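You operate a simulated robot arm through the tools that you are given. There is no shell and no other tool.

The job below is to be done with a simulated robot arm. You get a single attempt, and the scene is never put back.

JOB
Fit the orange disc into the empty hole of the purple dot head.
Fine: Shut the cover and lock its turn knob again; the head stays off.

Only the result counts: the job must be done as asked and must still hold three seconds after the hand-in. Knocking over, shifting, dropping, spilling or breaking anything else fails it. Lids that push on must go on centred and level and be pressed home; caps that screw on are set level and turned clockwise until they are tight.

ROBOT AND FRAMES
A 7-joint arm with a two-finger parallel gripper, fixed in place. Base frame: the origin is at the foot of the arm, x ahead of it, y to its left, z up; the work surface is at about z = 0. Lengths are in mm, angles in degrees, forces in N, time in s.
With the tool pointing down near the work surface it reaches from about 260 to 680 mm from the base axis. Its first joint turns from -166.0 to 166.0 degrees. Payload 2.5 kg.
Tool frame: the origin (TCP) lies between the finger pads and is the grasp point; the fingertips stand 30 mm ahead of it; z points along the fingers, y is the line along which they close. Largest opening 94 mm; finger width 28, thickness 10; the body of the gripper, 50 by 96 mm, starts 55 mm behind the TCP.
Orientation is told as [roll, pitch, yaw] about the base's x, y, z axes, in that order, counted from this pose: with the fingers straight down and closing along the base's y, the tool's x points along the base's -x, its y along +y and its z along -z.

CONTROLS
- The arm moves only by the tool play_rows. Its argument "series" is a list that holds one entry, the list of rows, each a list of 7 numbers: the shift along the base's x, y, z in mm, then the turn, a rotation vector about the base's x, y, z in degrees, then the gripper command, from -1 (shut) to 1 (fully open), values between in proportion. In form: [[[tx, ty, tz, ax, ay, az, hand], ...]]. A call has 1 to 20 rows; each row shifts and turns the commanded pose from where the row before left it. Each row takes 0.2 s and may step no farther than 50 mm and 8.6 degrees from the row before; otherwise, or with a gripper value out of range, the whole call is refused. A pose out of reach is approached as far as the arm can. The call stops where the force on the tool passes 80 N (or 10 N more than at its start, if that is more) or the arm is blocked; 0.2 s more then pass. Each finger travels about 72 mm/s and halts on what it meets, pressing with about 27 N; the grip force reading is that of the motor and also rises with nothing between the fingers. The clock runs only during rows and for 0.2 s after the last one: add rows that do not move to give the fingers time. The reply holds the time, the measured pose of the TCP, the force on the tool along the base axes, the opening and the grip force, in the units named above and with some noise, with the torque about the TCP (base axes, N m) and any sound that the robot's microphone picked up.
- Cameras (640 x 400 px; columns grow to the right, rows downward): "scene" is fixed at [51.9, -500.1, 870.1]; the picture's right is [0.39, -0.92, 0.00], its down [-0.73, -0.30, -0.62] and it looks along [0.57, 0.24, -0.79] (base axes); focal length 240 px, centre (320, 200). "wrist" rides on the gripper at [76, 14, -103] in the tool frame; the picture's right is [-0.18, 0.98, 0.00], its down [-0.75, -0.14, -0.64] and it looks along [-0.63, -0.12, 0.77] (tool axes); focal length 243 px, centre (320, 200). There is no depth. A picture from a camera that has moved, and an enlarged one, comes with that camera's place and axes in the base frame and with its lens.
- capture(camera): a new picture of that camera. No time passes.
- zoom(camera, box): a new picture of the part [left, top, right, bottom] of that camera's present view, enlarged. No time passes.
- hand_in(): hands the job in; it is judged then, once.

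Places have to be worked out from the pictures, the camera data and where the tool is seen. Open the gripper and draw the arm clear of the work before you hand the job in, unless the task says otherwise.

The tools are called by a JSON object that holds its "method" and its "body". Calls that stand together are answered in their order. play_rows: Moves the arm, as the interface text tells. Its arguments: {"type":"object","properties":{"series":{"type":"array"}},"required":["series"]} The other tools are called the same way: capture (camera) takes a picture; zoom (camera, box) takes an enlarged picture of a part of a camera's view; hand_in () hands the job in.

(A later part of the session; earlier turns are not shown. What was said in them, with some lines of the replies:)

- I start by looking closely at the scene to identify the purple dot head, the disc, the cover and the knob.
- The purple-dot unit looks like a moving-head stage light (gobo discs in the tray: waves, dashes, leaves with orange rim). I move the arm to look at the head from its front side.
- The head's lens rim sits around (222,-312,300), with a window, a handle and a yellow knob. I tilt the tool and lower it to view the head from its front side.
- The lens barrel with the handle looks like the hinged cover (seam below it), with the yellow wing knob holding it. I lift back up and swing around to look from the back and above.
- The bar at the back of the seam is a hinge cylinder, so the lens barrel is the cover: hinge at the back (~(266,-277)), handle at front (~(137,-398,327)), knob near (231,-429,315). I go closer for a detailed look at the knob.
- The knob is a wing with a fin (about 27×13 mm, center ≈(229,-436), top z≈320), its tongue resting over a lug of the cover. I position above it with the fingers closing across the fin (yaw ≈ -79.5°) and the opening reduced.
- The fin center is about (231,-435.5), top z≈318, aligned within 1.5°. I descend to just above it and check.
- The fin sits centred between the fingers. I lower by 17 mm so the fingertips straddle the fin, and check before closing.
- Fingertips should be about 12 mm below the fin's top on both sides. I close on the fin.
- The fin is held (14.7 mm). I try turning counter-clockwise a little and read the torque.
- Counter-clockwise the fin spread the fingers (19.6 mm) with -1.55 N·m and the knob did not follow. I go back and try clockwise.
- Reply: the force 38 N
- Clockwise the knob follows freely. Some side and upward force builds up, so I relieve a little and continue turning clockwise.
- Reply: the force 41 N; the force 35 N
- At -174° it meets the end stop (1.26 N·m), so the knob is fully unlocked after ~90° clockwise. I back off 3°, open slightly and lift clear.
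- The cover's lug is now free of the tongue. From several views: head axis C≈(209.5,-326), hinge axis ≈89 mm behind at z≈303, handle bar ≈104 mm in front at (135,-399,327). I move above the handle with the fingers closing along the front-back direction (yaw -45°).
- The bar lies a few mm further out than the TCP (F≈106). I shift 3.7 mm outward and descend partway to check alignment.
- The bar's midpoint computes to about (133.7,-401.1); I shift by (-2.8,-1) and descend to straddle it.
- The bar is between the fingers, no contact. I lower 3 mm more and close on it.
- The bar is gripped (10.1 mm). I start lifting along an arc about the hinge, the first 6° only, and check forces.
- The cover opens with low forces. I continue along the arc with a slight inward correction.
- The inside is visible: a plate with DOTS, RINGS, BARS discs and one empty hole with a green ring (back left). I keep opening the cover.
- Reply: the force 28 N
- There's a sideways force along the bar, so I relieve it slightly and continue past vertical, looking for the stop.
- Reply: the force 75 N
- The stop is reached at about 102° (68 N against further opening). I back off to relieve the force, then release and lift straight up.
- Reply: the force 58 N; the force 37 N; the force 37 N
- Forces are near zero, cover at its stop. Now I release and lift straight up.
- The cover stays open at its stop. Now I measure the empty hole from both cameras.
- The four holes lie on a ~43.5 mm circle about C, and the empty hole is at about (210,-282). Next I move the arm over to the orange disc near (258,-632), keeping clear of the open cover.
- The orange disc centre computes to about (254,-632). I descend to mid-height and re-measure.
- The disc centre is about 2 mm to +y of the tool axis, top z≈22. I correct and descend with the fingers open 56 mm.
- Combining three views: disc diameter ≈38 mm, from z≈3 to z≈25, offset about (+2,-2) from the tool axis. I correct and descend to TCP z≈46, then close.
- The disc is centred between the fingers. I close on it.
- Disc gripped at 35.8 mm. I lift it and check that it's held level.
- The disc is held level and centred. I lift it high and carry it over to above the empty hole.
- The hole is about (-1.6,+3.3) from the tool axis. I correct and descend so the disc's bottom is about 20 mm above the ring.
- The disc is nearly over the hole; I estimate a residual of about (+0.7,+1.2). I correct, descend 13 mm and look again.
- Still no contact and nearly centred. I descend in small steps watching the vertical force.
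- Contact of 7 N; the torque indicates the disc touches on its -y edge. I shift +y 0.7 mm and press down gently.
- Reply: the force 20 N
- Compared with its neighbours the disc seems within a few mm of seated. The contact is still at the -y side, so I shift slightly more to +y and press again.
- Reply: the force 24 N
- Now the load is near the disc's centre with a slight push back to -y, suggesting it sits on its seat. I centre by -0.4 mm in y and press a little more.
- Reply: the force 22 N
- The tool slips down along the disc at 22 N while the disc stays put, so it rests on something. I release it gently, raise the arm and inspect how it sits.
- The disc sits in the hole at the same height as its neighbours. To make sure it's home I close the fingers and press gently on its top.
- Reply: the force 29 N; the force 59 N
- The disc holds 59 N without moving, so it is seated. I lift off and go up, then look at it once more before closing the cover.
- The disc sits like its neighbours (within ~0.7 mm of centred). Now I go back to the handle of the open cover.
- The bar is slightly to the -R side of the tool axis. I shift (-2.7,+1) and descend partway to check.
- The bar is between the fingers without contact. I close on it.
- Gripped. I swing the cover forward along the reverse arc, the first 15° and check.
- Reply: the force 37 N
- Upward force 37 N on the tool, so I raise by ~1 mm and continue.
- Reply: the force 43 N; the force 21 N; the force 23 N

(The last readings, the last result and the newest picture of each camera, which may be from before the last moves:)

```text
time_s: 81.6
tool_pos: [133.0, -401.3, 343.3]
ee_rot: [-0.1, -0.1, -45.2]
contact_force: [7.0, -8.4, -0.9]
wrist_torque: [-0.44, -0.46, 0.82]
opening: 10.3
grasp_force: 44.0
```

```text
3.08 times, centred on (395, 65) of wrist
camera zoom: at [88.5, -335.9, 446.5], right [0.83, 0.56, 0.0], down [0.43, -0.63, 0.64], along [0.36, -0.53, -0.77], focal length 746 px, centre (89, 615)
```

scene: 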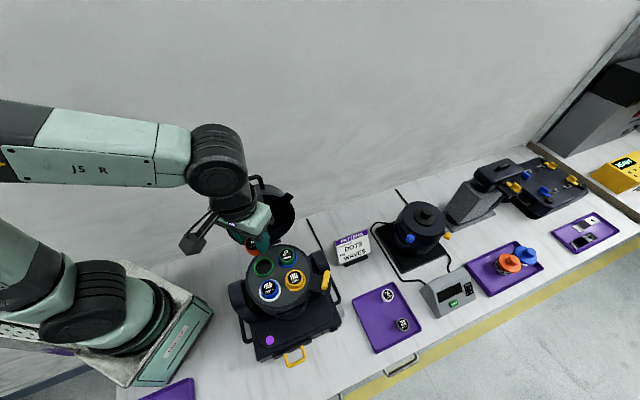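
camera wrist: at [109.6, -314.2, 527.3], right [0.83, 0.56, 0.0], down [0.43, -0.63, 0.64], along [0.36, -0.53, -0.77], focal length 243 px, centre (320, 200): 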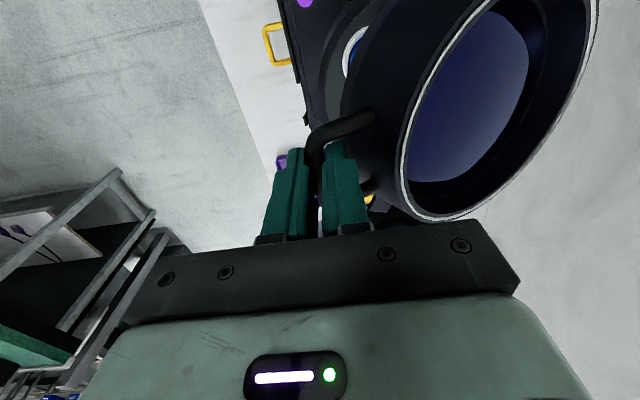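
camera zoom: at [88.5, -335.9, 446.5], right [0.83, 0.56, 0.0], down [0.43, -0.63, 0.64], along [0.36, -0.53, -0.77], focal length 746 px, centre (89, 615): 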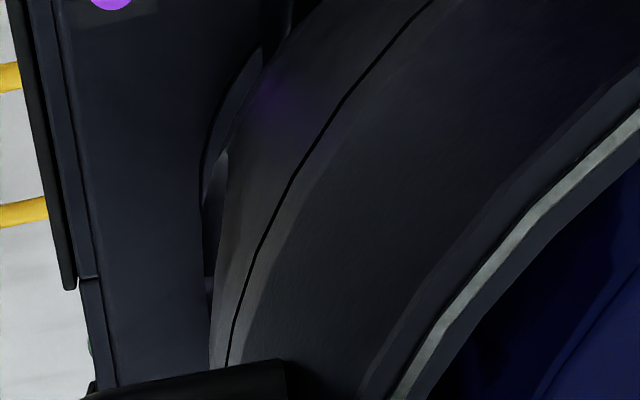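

The seam is down to a thin line. I press a bit more until the vertical force shows it's fully shut.

{"method": "play_rows", "body": {"series": [[[0, 0, -1.2, 0, 0, 0, -1], [0, 0, -1.0, 0, 0, 0, -1], [0, 0, 0, 0, 0, 0, -1]]]}}

{"method": "zoom", "body": {"camera": "wrist", "box": [320, 0, 470, 130]}}

```text
time_s: 82.4
tool_pos: [131.8, -401.8, 342.8]
ee_rot: [0.0, 0.0, -45.1]
contact_force: [9.2, -1.1, 6.9]
wrist_torque: [0.32, 0.13, 0.82]
opening: 10.0
grasp_force: 44.4
```

```text
3.08 times, centred on (395, 65) of wrist
camera zoom: at [88.4, -336.3, 445.2], right [0.83, 0.56, 0.0], down [0.43, -0.63, 0.64], along [0.36, -0.53, -0.77], focal length 746 px, centre (89, 615)
```

zoom: 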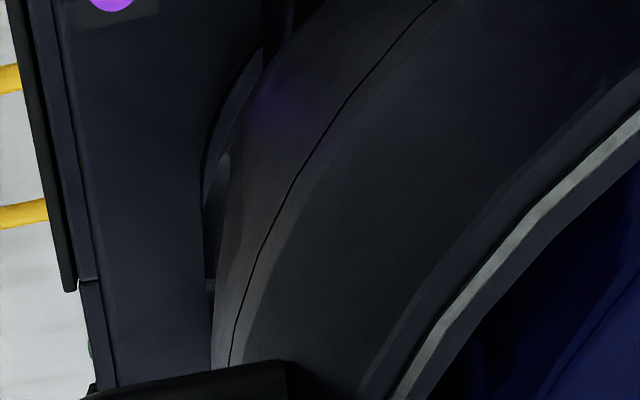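

{"method": "play_rows", "body": {"series": [[[0, 0, -0.8, 0, 0, 0, -1], [0, 0, 0, 0, 0, 0, -1]]]}}

{"method": "zoom", "body": {"camera": "wrist", "box": [320, 0, 470, 130]}}

```text
time_s: 83.0
tool_pos: [133.0, -401.5, 341.2]
ee_rot: [0.0, 0.0, -45.2]
contact_force: [9.1, 0.0, 14.5]
wrist_torque: [0.75, 0.57, 0.82]
opening: 9.9
grasp_force: 43.9
```

```text
3.08 times, centred on (395, 65) of wrist
camera zoom: at [88.3, -336.2, 444.8], right [0.83, 0.56, 0.0], down [0.43, -0.63, 0.64], along [0.36, -0.53, -0.77], focal length 746 px, centre (89, 615)
```

zoom: 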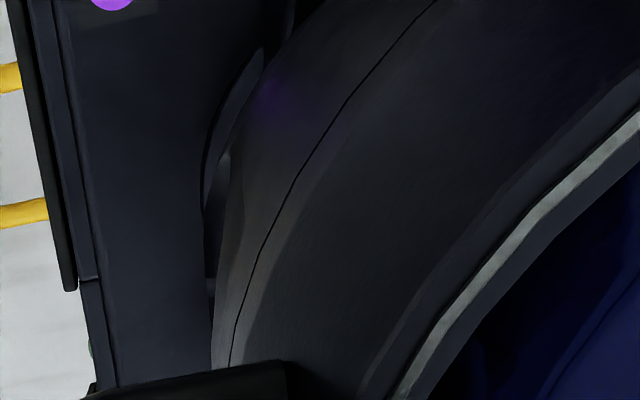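

The cover is shut. I release the handle, lift clear, and return to above the knob with the yaw used before (-171°).

{"method": "play_rows", "body": {"series": [[[0, 0, 0, 0, 0, 0, -0.55], [0, 0, 0, 0, 0, 0, -0.55], [0, 0, 15, 0, 0, 0, -0.55], [0, 0, 35, 0, 0, 0, -0.55], [0, 0, 45, 0, 0, 0, -0.55]]]}}

{"method": "play_rows", "body": {"series": [[[6.6, -2.35, 0, 0, 0, -8.4, -0.45], [6.6, -2.35, 0, 0, 0, -8.4, -0.45], [6.6, -2.35, 0, 0, 0, -8.4, -0.45], [6.6, -2.35, 0, 0, 0, -8.4, -0.45], [6.6, -2.35, 0, 0, 0, -8.4, -0.45], [6.6, -2.35, 0, 0, 0, -8.4, -0.45], [6.6, -2.35, 0, 0, 0, -8.4, -0.45], [6.6, -2.35, 0, 0, 0, -8.4, -0.45], [6.6, -2.35, 0, 0, 0, -8.4, -0.45], [6.6, -2.35, 0, 0, 0, -8.4, -0.45], [6.6, -2.35, 0, 0, 0, -8.4, -0.45], [6.6, -2.35, 0, 0, 0, -8.4, -0.45], [6.6, -2.35, 0, 0, 0, -8.4, -0.45], [6.6, -2.35, 0, 0, 0, -8.4, -0.45], [6.6, -2.35, 0, 0, 0, -8.4, -0.45], [0, 0, 0, 0, 0, 0, -0.45]]]}}

{"method": "capture", "body": {"camera": "wrist"}}

{"method": "zoom", "body": {"camera": "wrist", "box": [250, 50, 390, 180]}}

{"method": "capture", "body": {"camera": "scene"}}

```text
time_s: 84.2
tool_pos: [129.5, -402.3, 436.4]
ee_rot: [0.0, 0.1, -45.3]
contact_force: [0.4, 0.4, 0.1]
wrist_torque: [-0.03, -0.01, -0.01]
opening: 21.2
grasp_force: 0.1
```

```text
time_s: 87.6
tool_pos: [233.5, -438.9, 436.6]
ee_rot: [0.1, 0.0, -171.3]
contact_force: [0.3, 0.6, -0.2]
wrist_torque: [0.0, 0.01, -0.01]
opening: 25.7
grasp_force: 0.1
```

```text
taken
camera wrist: at [308.9, -440.6, 540.7], right [-0.03, -1.0, 0.0], down [-0.77, 0.03, 0.64], along [-0.64, 0.02, -0.77], focal length 243 px, centre (320, 200)
```

wrist: 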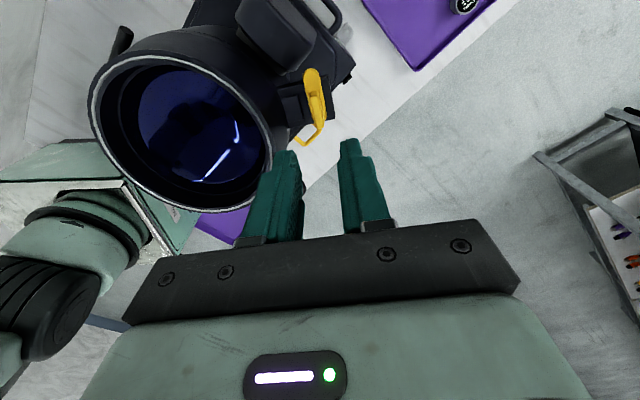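

```text
3.08 times, centred on (320, 115) of wrist
camera zoom: at [308.9, -440.6, 540.7], right [-0.03, -1.0, 0.0], down [-0.77, 0.03, 0.64], along [-0.64, 0.02, -0.77], focal length 746 px, centre (320, 462)
```

zoom: 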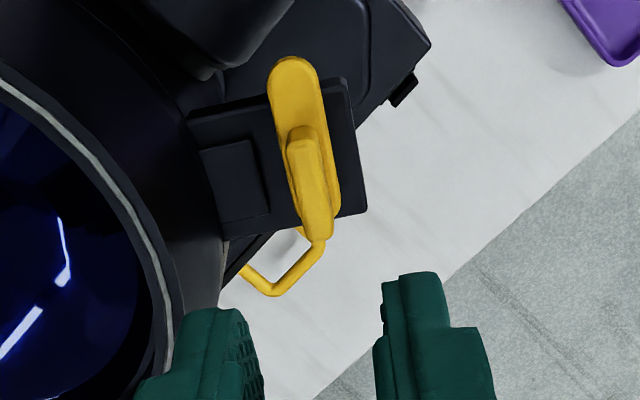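

```text
taken
```

scene: 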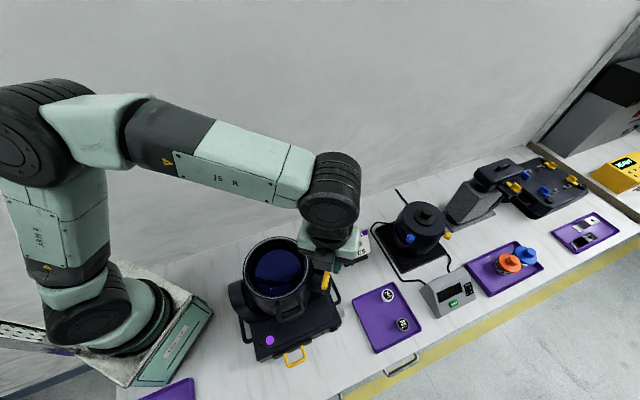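

The cover is closed and the knob's fin is near (230.7,-436). I correct the offset and descend to straddle the fin.

{"method": "play_rows", "body": {"series": [[[-0.8, 2.4, -30, 0, 0, -1.5, -0.45], [0, 0, -30, 0, 0, 0, -0.45], [0, 0, -22, 0, 0, 0, -0.45], [0, 0, 0, 0, 0, 0, -0.45]]]}}

{"method": "zoom", "body": {"camera": "wrist", "box": [250, 80, 390, 190]}}

```text
time_s: 88.6
tool_pos: [230.6, -437.5, 354.0]
ee_rot: [0.0, -0.1, -172.8]
contact_force: [-0.6, -0.5, 0.0]
wrist_torque: [-0.02, -0.04, -0.02]
opening: 25.9
grasp_force: 0.1
```

```text
3.64 times, centred on (320, 135) of wrist
camera zoom: at [307.0, -440.1, 456.9], right [-0.06, -1.0, 0.0], down [-0.77, 0.04, 0.64], along [-0.64, 0.04, -0.77], focal length 882 px, centre (320, 436)
```

zoom: 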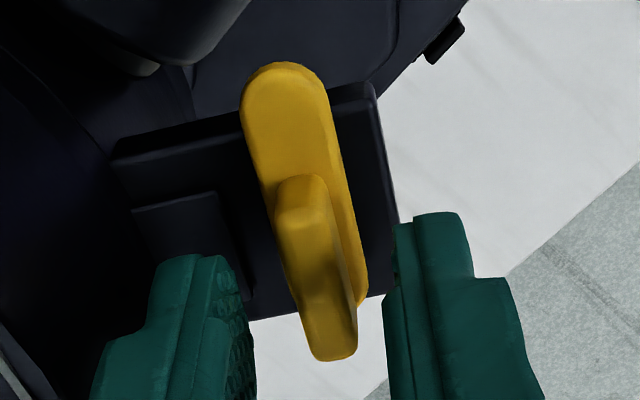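

{"method": "play_rows", "body": {"series": [[[0.8, 1.2, -9, 0, 0, 0, -0.45], [0, 0, -8, 0, 0, 0, -0.45], [0, 0, 0, 0, 0, 0, -0.45]]]}}

{"method": "zoom", "body": {"camera": "wrist", "box": [250, 90, 390, 200]}}

```text
time_s: 89.4
tool_pos: [232.2, -434.8, 338.7]
ee_rot: [0.1, 0.0, -172.7]
contact_force: [-1.0, 0.9, -0.5]
wrist_torque: [0.01, 0.01, -0.01]
opening: 25.8
grasp_force: 0.1
```

```text
3.64 times, centred on (320, 145) of wrist
camera zoom: at [308.7, -438.1, 440.6], right [-0.06, -1.0, 0.0], down [-0.77, 0.04, 0.64], along [-0.64, 0.04, -0.77], focal length 882 px, centre (320, 400)
```

zoom: 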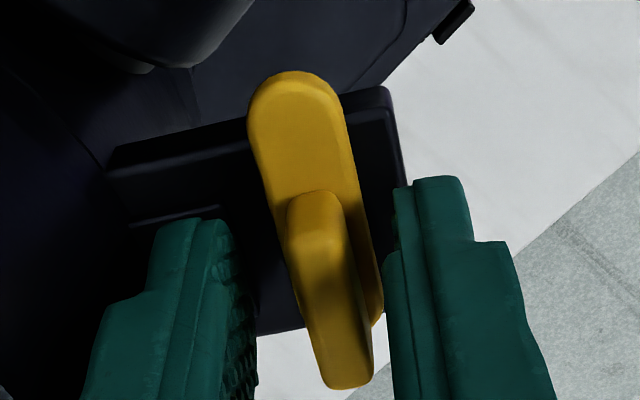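

{"method": "play_rows", "body": {"series": [[[-0.3, -1.1, -1.5, 0, 0, 0, -0.45], [0, 0, 0, 0, 0, 0, -1], [0, 0, 0, 0, 0, 0, -1], [0, 0, 0, 0, 0, 0, -1]]]}}

{"method": "zoom", "body": {"camera": "wrist", "box": [250, 90, 390, 200]}}

```text
time_s: 90.4
tool_pos: [231.5, -436.8, 336.7]
ee_rot: [0.1, 0.1, -172.6]
contact_force: [2.1, -9.6, -5.7]
wrist_torque: [-0.22, -0.22, 0.86]
opening: 15.7
grasp_force: 45.0
```

```text
3.64 times, centred on (320, 145) of wrist
camera zoom: at [308.3, -439.4, 439.2], right [-0.06, -1.0, 0.0], down [-0.77, 0.04, 0.64], along [-0.64, 0.04, -0.77], focal length 882 px, centre (320, 400)
```

zoom: 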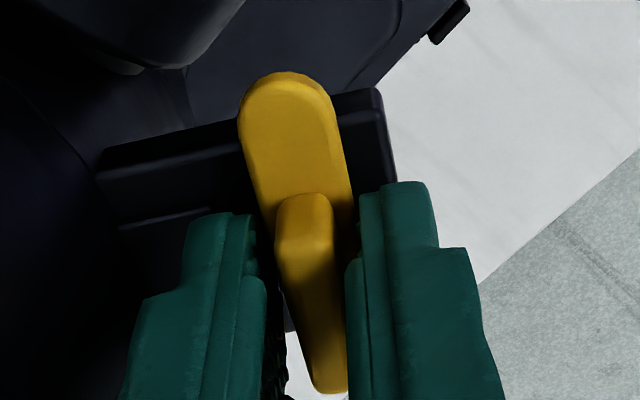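

Gripped. I turn counter-clockwise in small steps, watching the forces.

{"method": "play_rows", "body": {"series": [[[0, -0.2, 0, 0, 0, 6, -1], [0, 0, 0, 0, 0, 6, -1], [0, 0, 0, 0, 0, 6, -1]]]}}

```text
time_s: 91.2
tool_pos: [231.5, -436.9, 336.2]
ee_rot: [0.2, -0.1, -154.7]
contact_force: [8.3, -22.9, -8.4]
wrist_torque: [-0.19, -0.92, -0.03]
opening: 14.9
grasp_force: 45.3
```

{"method": "play_rows", "body": {"series": [[[0.3, -0.6, -0.2, 0, 0, 0, -1], [0, 0, 0, 0, 0, 6, -1], [0, 0, 0, 0, 0, 6, -1], [0, 0, 0, 0, 0, 6, -1]]]}}

```text
time_s: 92.2
tool_pos: [231.1, -436.8, 336.9]
ee_rot: [0.1, 0.1, -136.6]
contact_force: [-4.6, 6.6, 27.0]
wrist_torque: [0.08, 0.29, -0.01]
opening: 14.9
grasp_force: 45.4
```

{"method": "play_rows", "body": {"series": [[[-0.1, 0.2, 0.5, 0, 0, 0, -1], [0, 0, 0, 0, 0, 6, -1], [0, 0, 0, 0, 0, 6, -1], [0, 0, 0, 0, 0, 6, -1]]]}}

{"method": "zoom", "body": {"camera": "wrist", "box": [250, 90, 390, 190]}}

```text
time_s: 93.2
tool_pos: [232.1, -437.0, 335.3]
ee_rot: [-0.1, 0.0, -118.7]
contact_force: [-12.9, 4.0, 22.3]
wrist_torque: [1.05, -0.14, 0.02]
opening: 15.0
grasp_force: 45.4
```

```text
4.00 times, centred on (320, 140) of wrist
camera zoom: at [279.9, -375.3, 439.1], right [0.77, -0.63, 0.0], down [-0.48, -0.59, 0.64], along [-0.41, -0.5, -0.77], focal length 970 px, centre (320, 440)
```

zoom: 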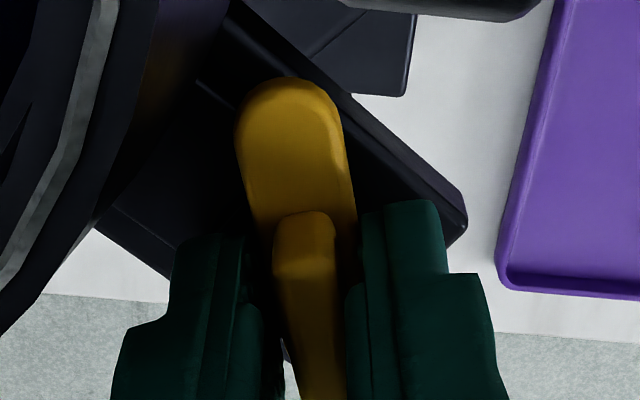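

{"method": "play_rows", "body": {"series": [[[-0.3, 0.1, 0.4, 0, 0, 0, -1], [0, 0, 0, 0, 0, 6, -1], [0, 0, 0, 0, 0, 6, -1], [0, 0, 0, 0, 0, 6, -1]]]}}

{"method": "zoom", "body": {"camera": "wrist", "box": [250, 90, 390, 190]}}

```text
time_s: 94.2
tool_pos: [233.0, -436.8, 336.1]
ee_rot: [0.0, 0.0, -100.6]
contact_force: [-4.6, -2.2, -1.4]
wrist_torque: [-1.44, 0.35, 0.01]
opening: 14.9
grasp_force: 44.9
```

```text
4.00 times, centred on (320, 140) of wrist
camera zoom: at [258.7, -362.9, 439.0], right [0.93, -0.36, 0.0], down [-0.28, -0.71, 0.64], along [-0.23, -0.6, -0.77], focal length 970 px, centre (320, 440)
```

zoom: 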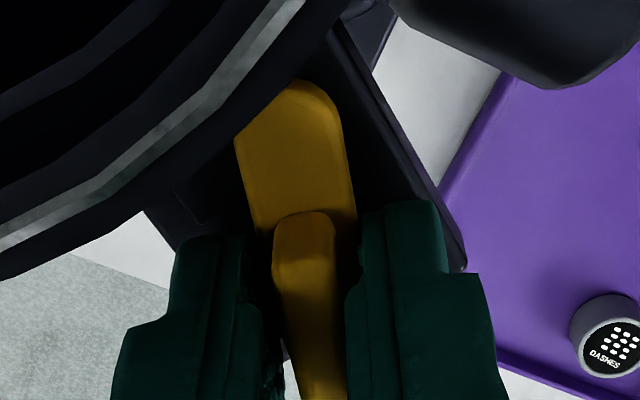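

Turning freely; ~72° done. I continue to the locked position at about -81°, feeling for the stop.

{"method": "play_rows", "body": {"series": [[[0, 0, 0, 0, 0, 6, -1], [0, 0, 0, 0, 0, 6, -1], [0, 0, 0, 0, 0, 5, -1], [0, 0, 0, 0, 0, 0, -1]]]}}

{"method": "zoom", "body": {"camera": "wrist", "box": [250, 90, 390, 190]}}

```text
time_s: 95.2
tool_pos: [230.9, -435.4, 335.6]
ee_rot: [0.0, -0.1, -83.6]
contact_force: [-0.9, -16.9, -14.4]
wrist_torque: [-1.63, -0.06, -0.01]
opening: 14.6
grasp_force: 44.8
```

```text
4.00 times, centred on (320, 140) of wrist
camera zoom: at [236.2, -357.5, 438.9], right [1.0, -0.07, 0.0], down [-0.06, -0.76, 0.64], along [-0.05, -0.64, -0.77], focal length 970 px, centre (320, 440)
```

zoom: 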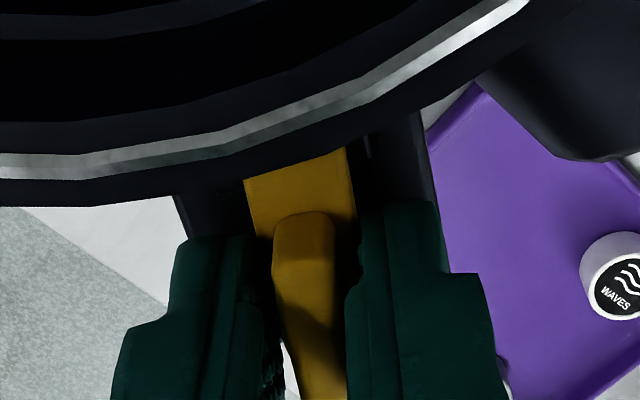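

{"method": "play_rows", "body": {"series": [[[0, -0.3, -0.2, 0, 0, 3, -1], [0, 0, 0, 0, 0, 2, -1], [0, 0, 0, 0, 0, 0, -1]]]}}

```text
time_s: 96.0
tool_pos: [231.5, -436.0, 335.8]
ee_rot: [0.0, 0.0, -78.8]
contact_force: [0.4, -18.5, -6.4]
wrist_torque: [0.34, 0.09, -0.91]
opening: 14.9
grasp_force: 45.2
```

The stop is felt (-0.91 N·m). I turn 2° more against it to seat the knob, then release.

{"method": "play_rows", "body": {"series": [[[0, -0.4, 0, 0, 0, 2, -1], [0, 0, 0, 0, 0, 0, -1]]]}}

{"method": "play_rows", "body": {"series": [[[0, 0, 0, 0, 0, -2.5, -1], [0, 0, 0, 0, 0, 0, -0.3], [0, 0, 0, 0, 0, 0, -0.3], [0, 0, 15, 0, 0, 0, -0.3], [0, 0, 40, 0, 0, 0, -0.3], [0, 0, 45, 0, 0, 0, -0.3]]]}}

{"method": "capture", "body": {"camera": "wrist"}}

{"method": "zoom", "body": {"camera": "wrist", "box": [250, 40, 390, 150]}}

```text
time_s: 96.6
tool_pos: [231.9, -436.7, 337.1]
ee_rot: [0.1, 0.0, -76.6]
contact_force: [-6.6, -4.9, 6.1]
wrist_torque: [-0.64, 0.1, -1.2]
opening: 15.4
grasp_force: 45.3
```

```text
time_s: 98.0
tool_pos: [231.1, -435.9, 437.4]
ee_rot: [-0.1, 0.0, -79.2]
contact_force: [1.4, 0.2, 0.6]
wrist_torque: [-0.01, -0.01, 0.01]
opening: 32.8
grasp_force: 0.1
```

```text
taken
camera wrist: at [230.4, -356.5, 541.5], right [1.0, 0.0, 0.0], down [0.0, -0.77, 0.64], along [0.0, -0.64, -0.77], focal length 243 px, centre (320, 200)
```

wrist: 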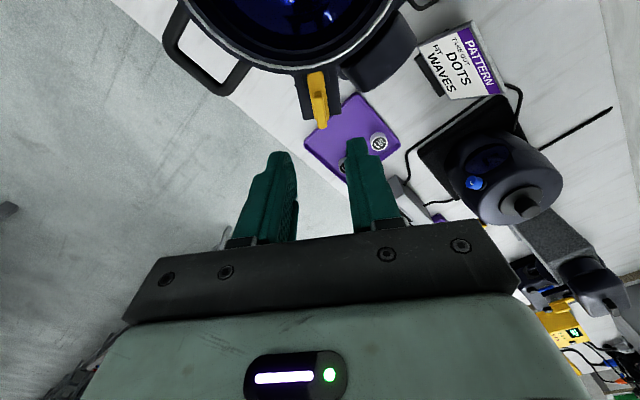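

```text
3.64 times, centred on (320, 95) of wrist
camera zoom: at [230.4, -356.5, 541.5], right [1.0, 0.0, 0.0], down [0.0, -0.77, 0.64], along [0.0, -0.64, -0.77], focal length 882 px, centre (320, 582)
```

zoom: 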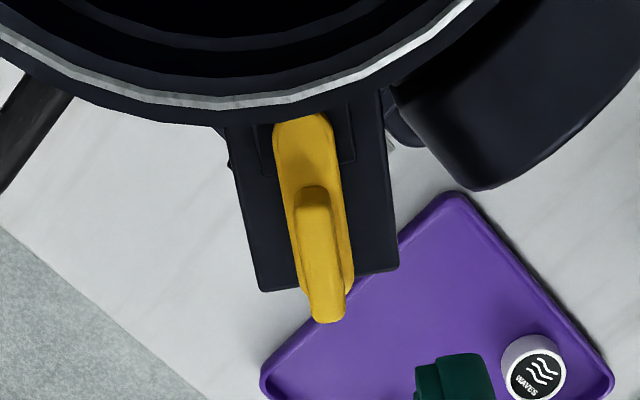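

The knob is back in its original locked position over the lug. I draw the arm clear and make a final check with the scene camera.

{"method": "play_rows", "body": {"series": [[[0, 0, 49, 0, 0, 0, 0.5], [0, 0, 49, 0, 0, 0, 0.5], [0, 0, 49, 0, 0, 0, 0.5], [0, 0, 49, 0, 0, 0, 1], [17, 44, 0, 0, 0, 8, 1], [17, 44, 0, 0, 0, 8, 1], [17, 44, 0, 0, 0, 8, 1], [17, 44, 0, 0, 0, 8, 1], [0, 0, 0, 0, 0, 0, 1], [0, 0, 0, 0, 0, 0, 1]]]}}

{"method": "capture", "body": {"camera": "scene"}}

{"method": "zoom", "body": {"camera": "scene", "box": [220, 220, 360, 380]}}

{"method": "zoom", "body": {"camera": "scene", "box": [295, 255, 345, 305]}}

```text
time_s: 100.2
tool_pos: [297.4, -258.7, 633.6]
ee_rot: [0.0, 0.0, -47.0]
contact_force: [-0.9, 0.5, -0.2]
wrist_torque: [-0.01, -0.01, -0.05]
opening: 93.9
grasp_force: 0.0
```

```text
taken
```

scene: 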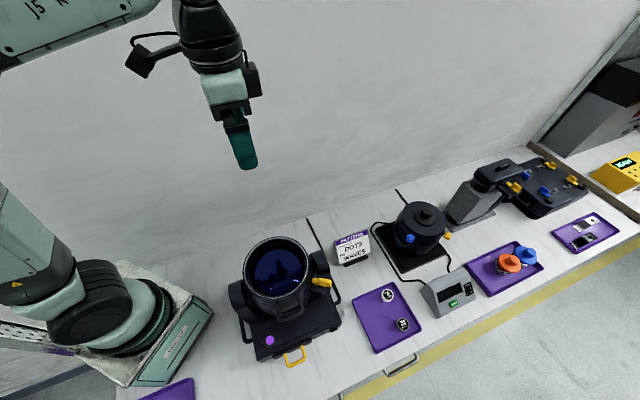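

```text
2.50 times, centred on (290, 300) of scene
camera zoom: at [51.9, -500.1, 870.1], right [0.39, -0.92, 0.0], down [-0.73, -0.3, -0.62], along [0.57, 0.24, -0.79], focal length 601 px, centre (395, -50)
```

zoom: 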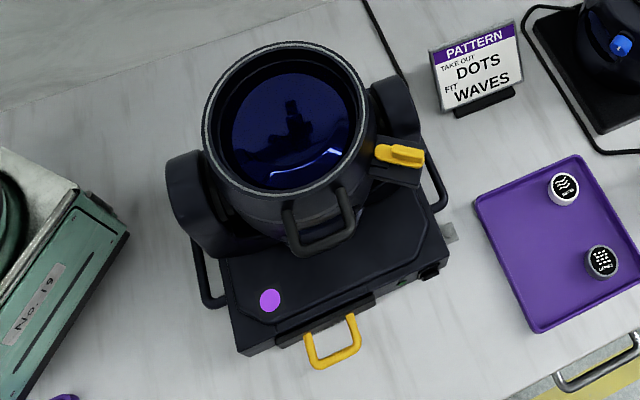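

```text
8.00 times, centred on (320, 280) of scene
camera zoom: at [51.9, -500.1, 870.1], right [0.39, -0.92, 0.0], down [-0.73, -0.3, -0.62], along [0.57, 0.24, -0.79], focal length 1924 px, centre (320, -440)
```

zoom: 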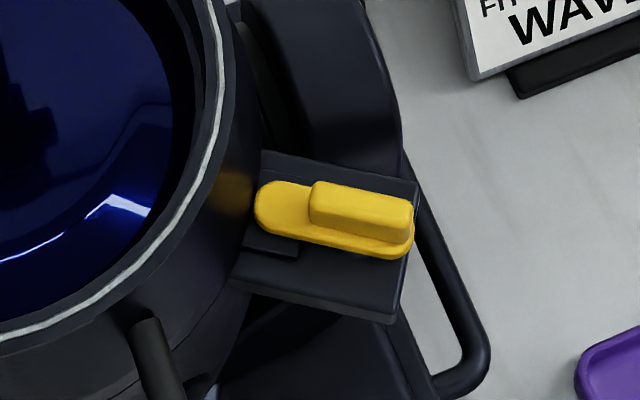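

The scene matches the start: cover shut, knob locked in the same position, head still off and nothing else moved. The orange disc is now inside the head. The arm is clear and the gripper is open, so I hand in.

{"method": "hand_in", "body": {}}

```text
The job is handed in.
```

I fitted the orange disc into the empty hole of the purple dot head, then shut the cover and locked its knob again. I've handed the job in, but no verdict came back.

- **Disc:** it sits at the same height as the three discs already in the head. It didn't move when I pressed on it with about 59 N. It is roughly 0.7 mm off centre in its hole.
- **Cover and knob:** the cover's seam closed to a hairline. I turned the knob back until it met its stop, and it looks exactly as it did at the start.
- **Head:** I didn't touch the power switch, so the head is still off.
- **Everything else:** the other discs, the tray and the neighbouring stations look unmoved. The arm is clear and the gripper is open.

The sign beside the head says to take out DOTS and fit WAVES. I followed your instruction instead, so DOTS is still in the head and the WAVES disc is still in its tray.
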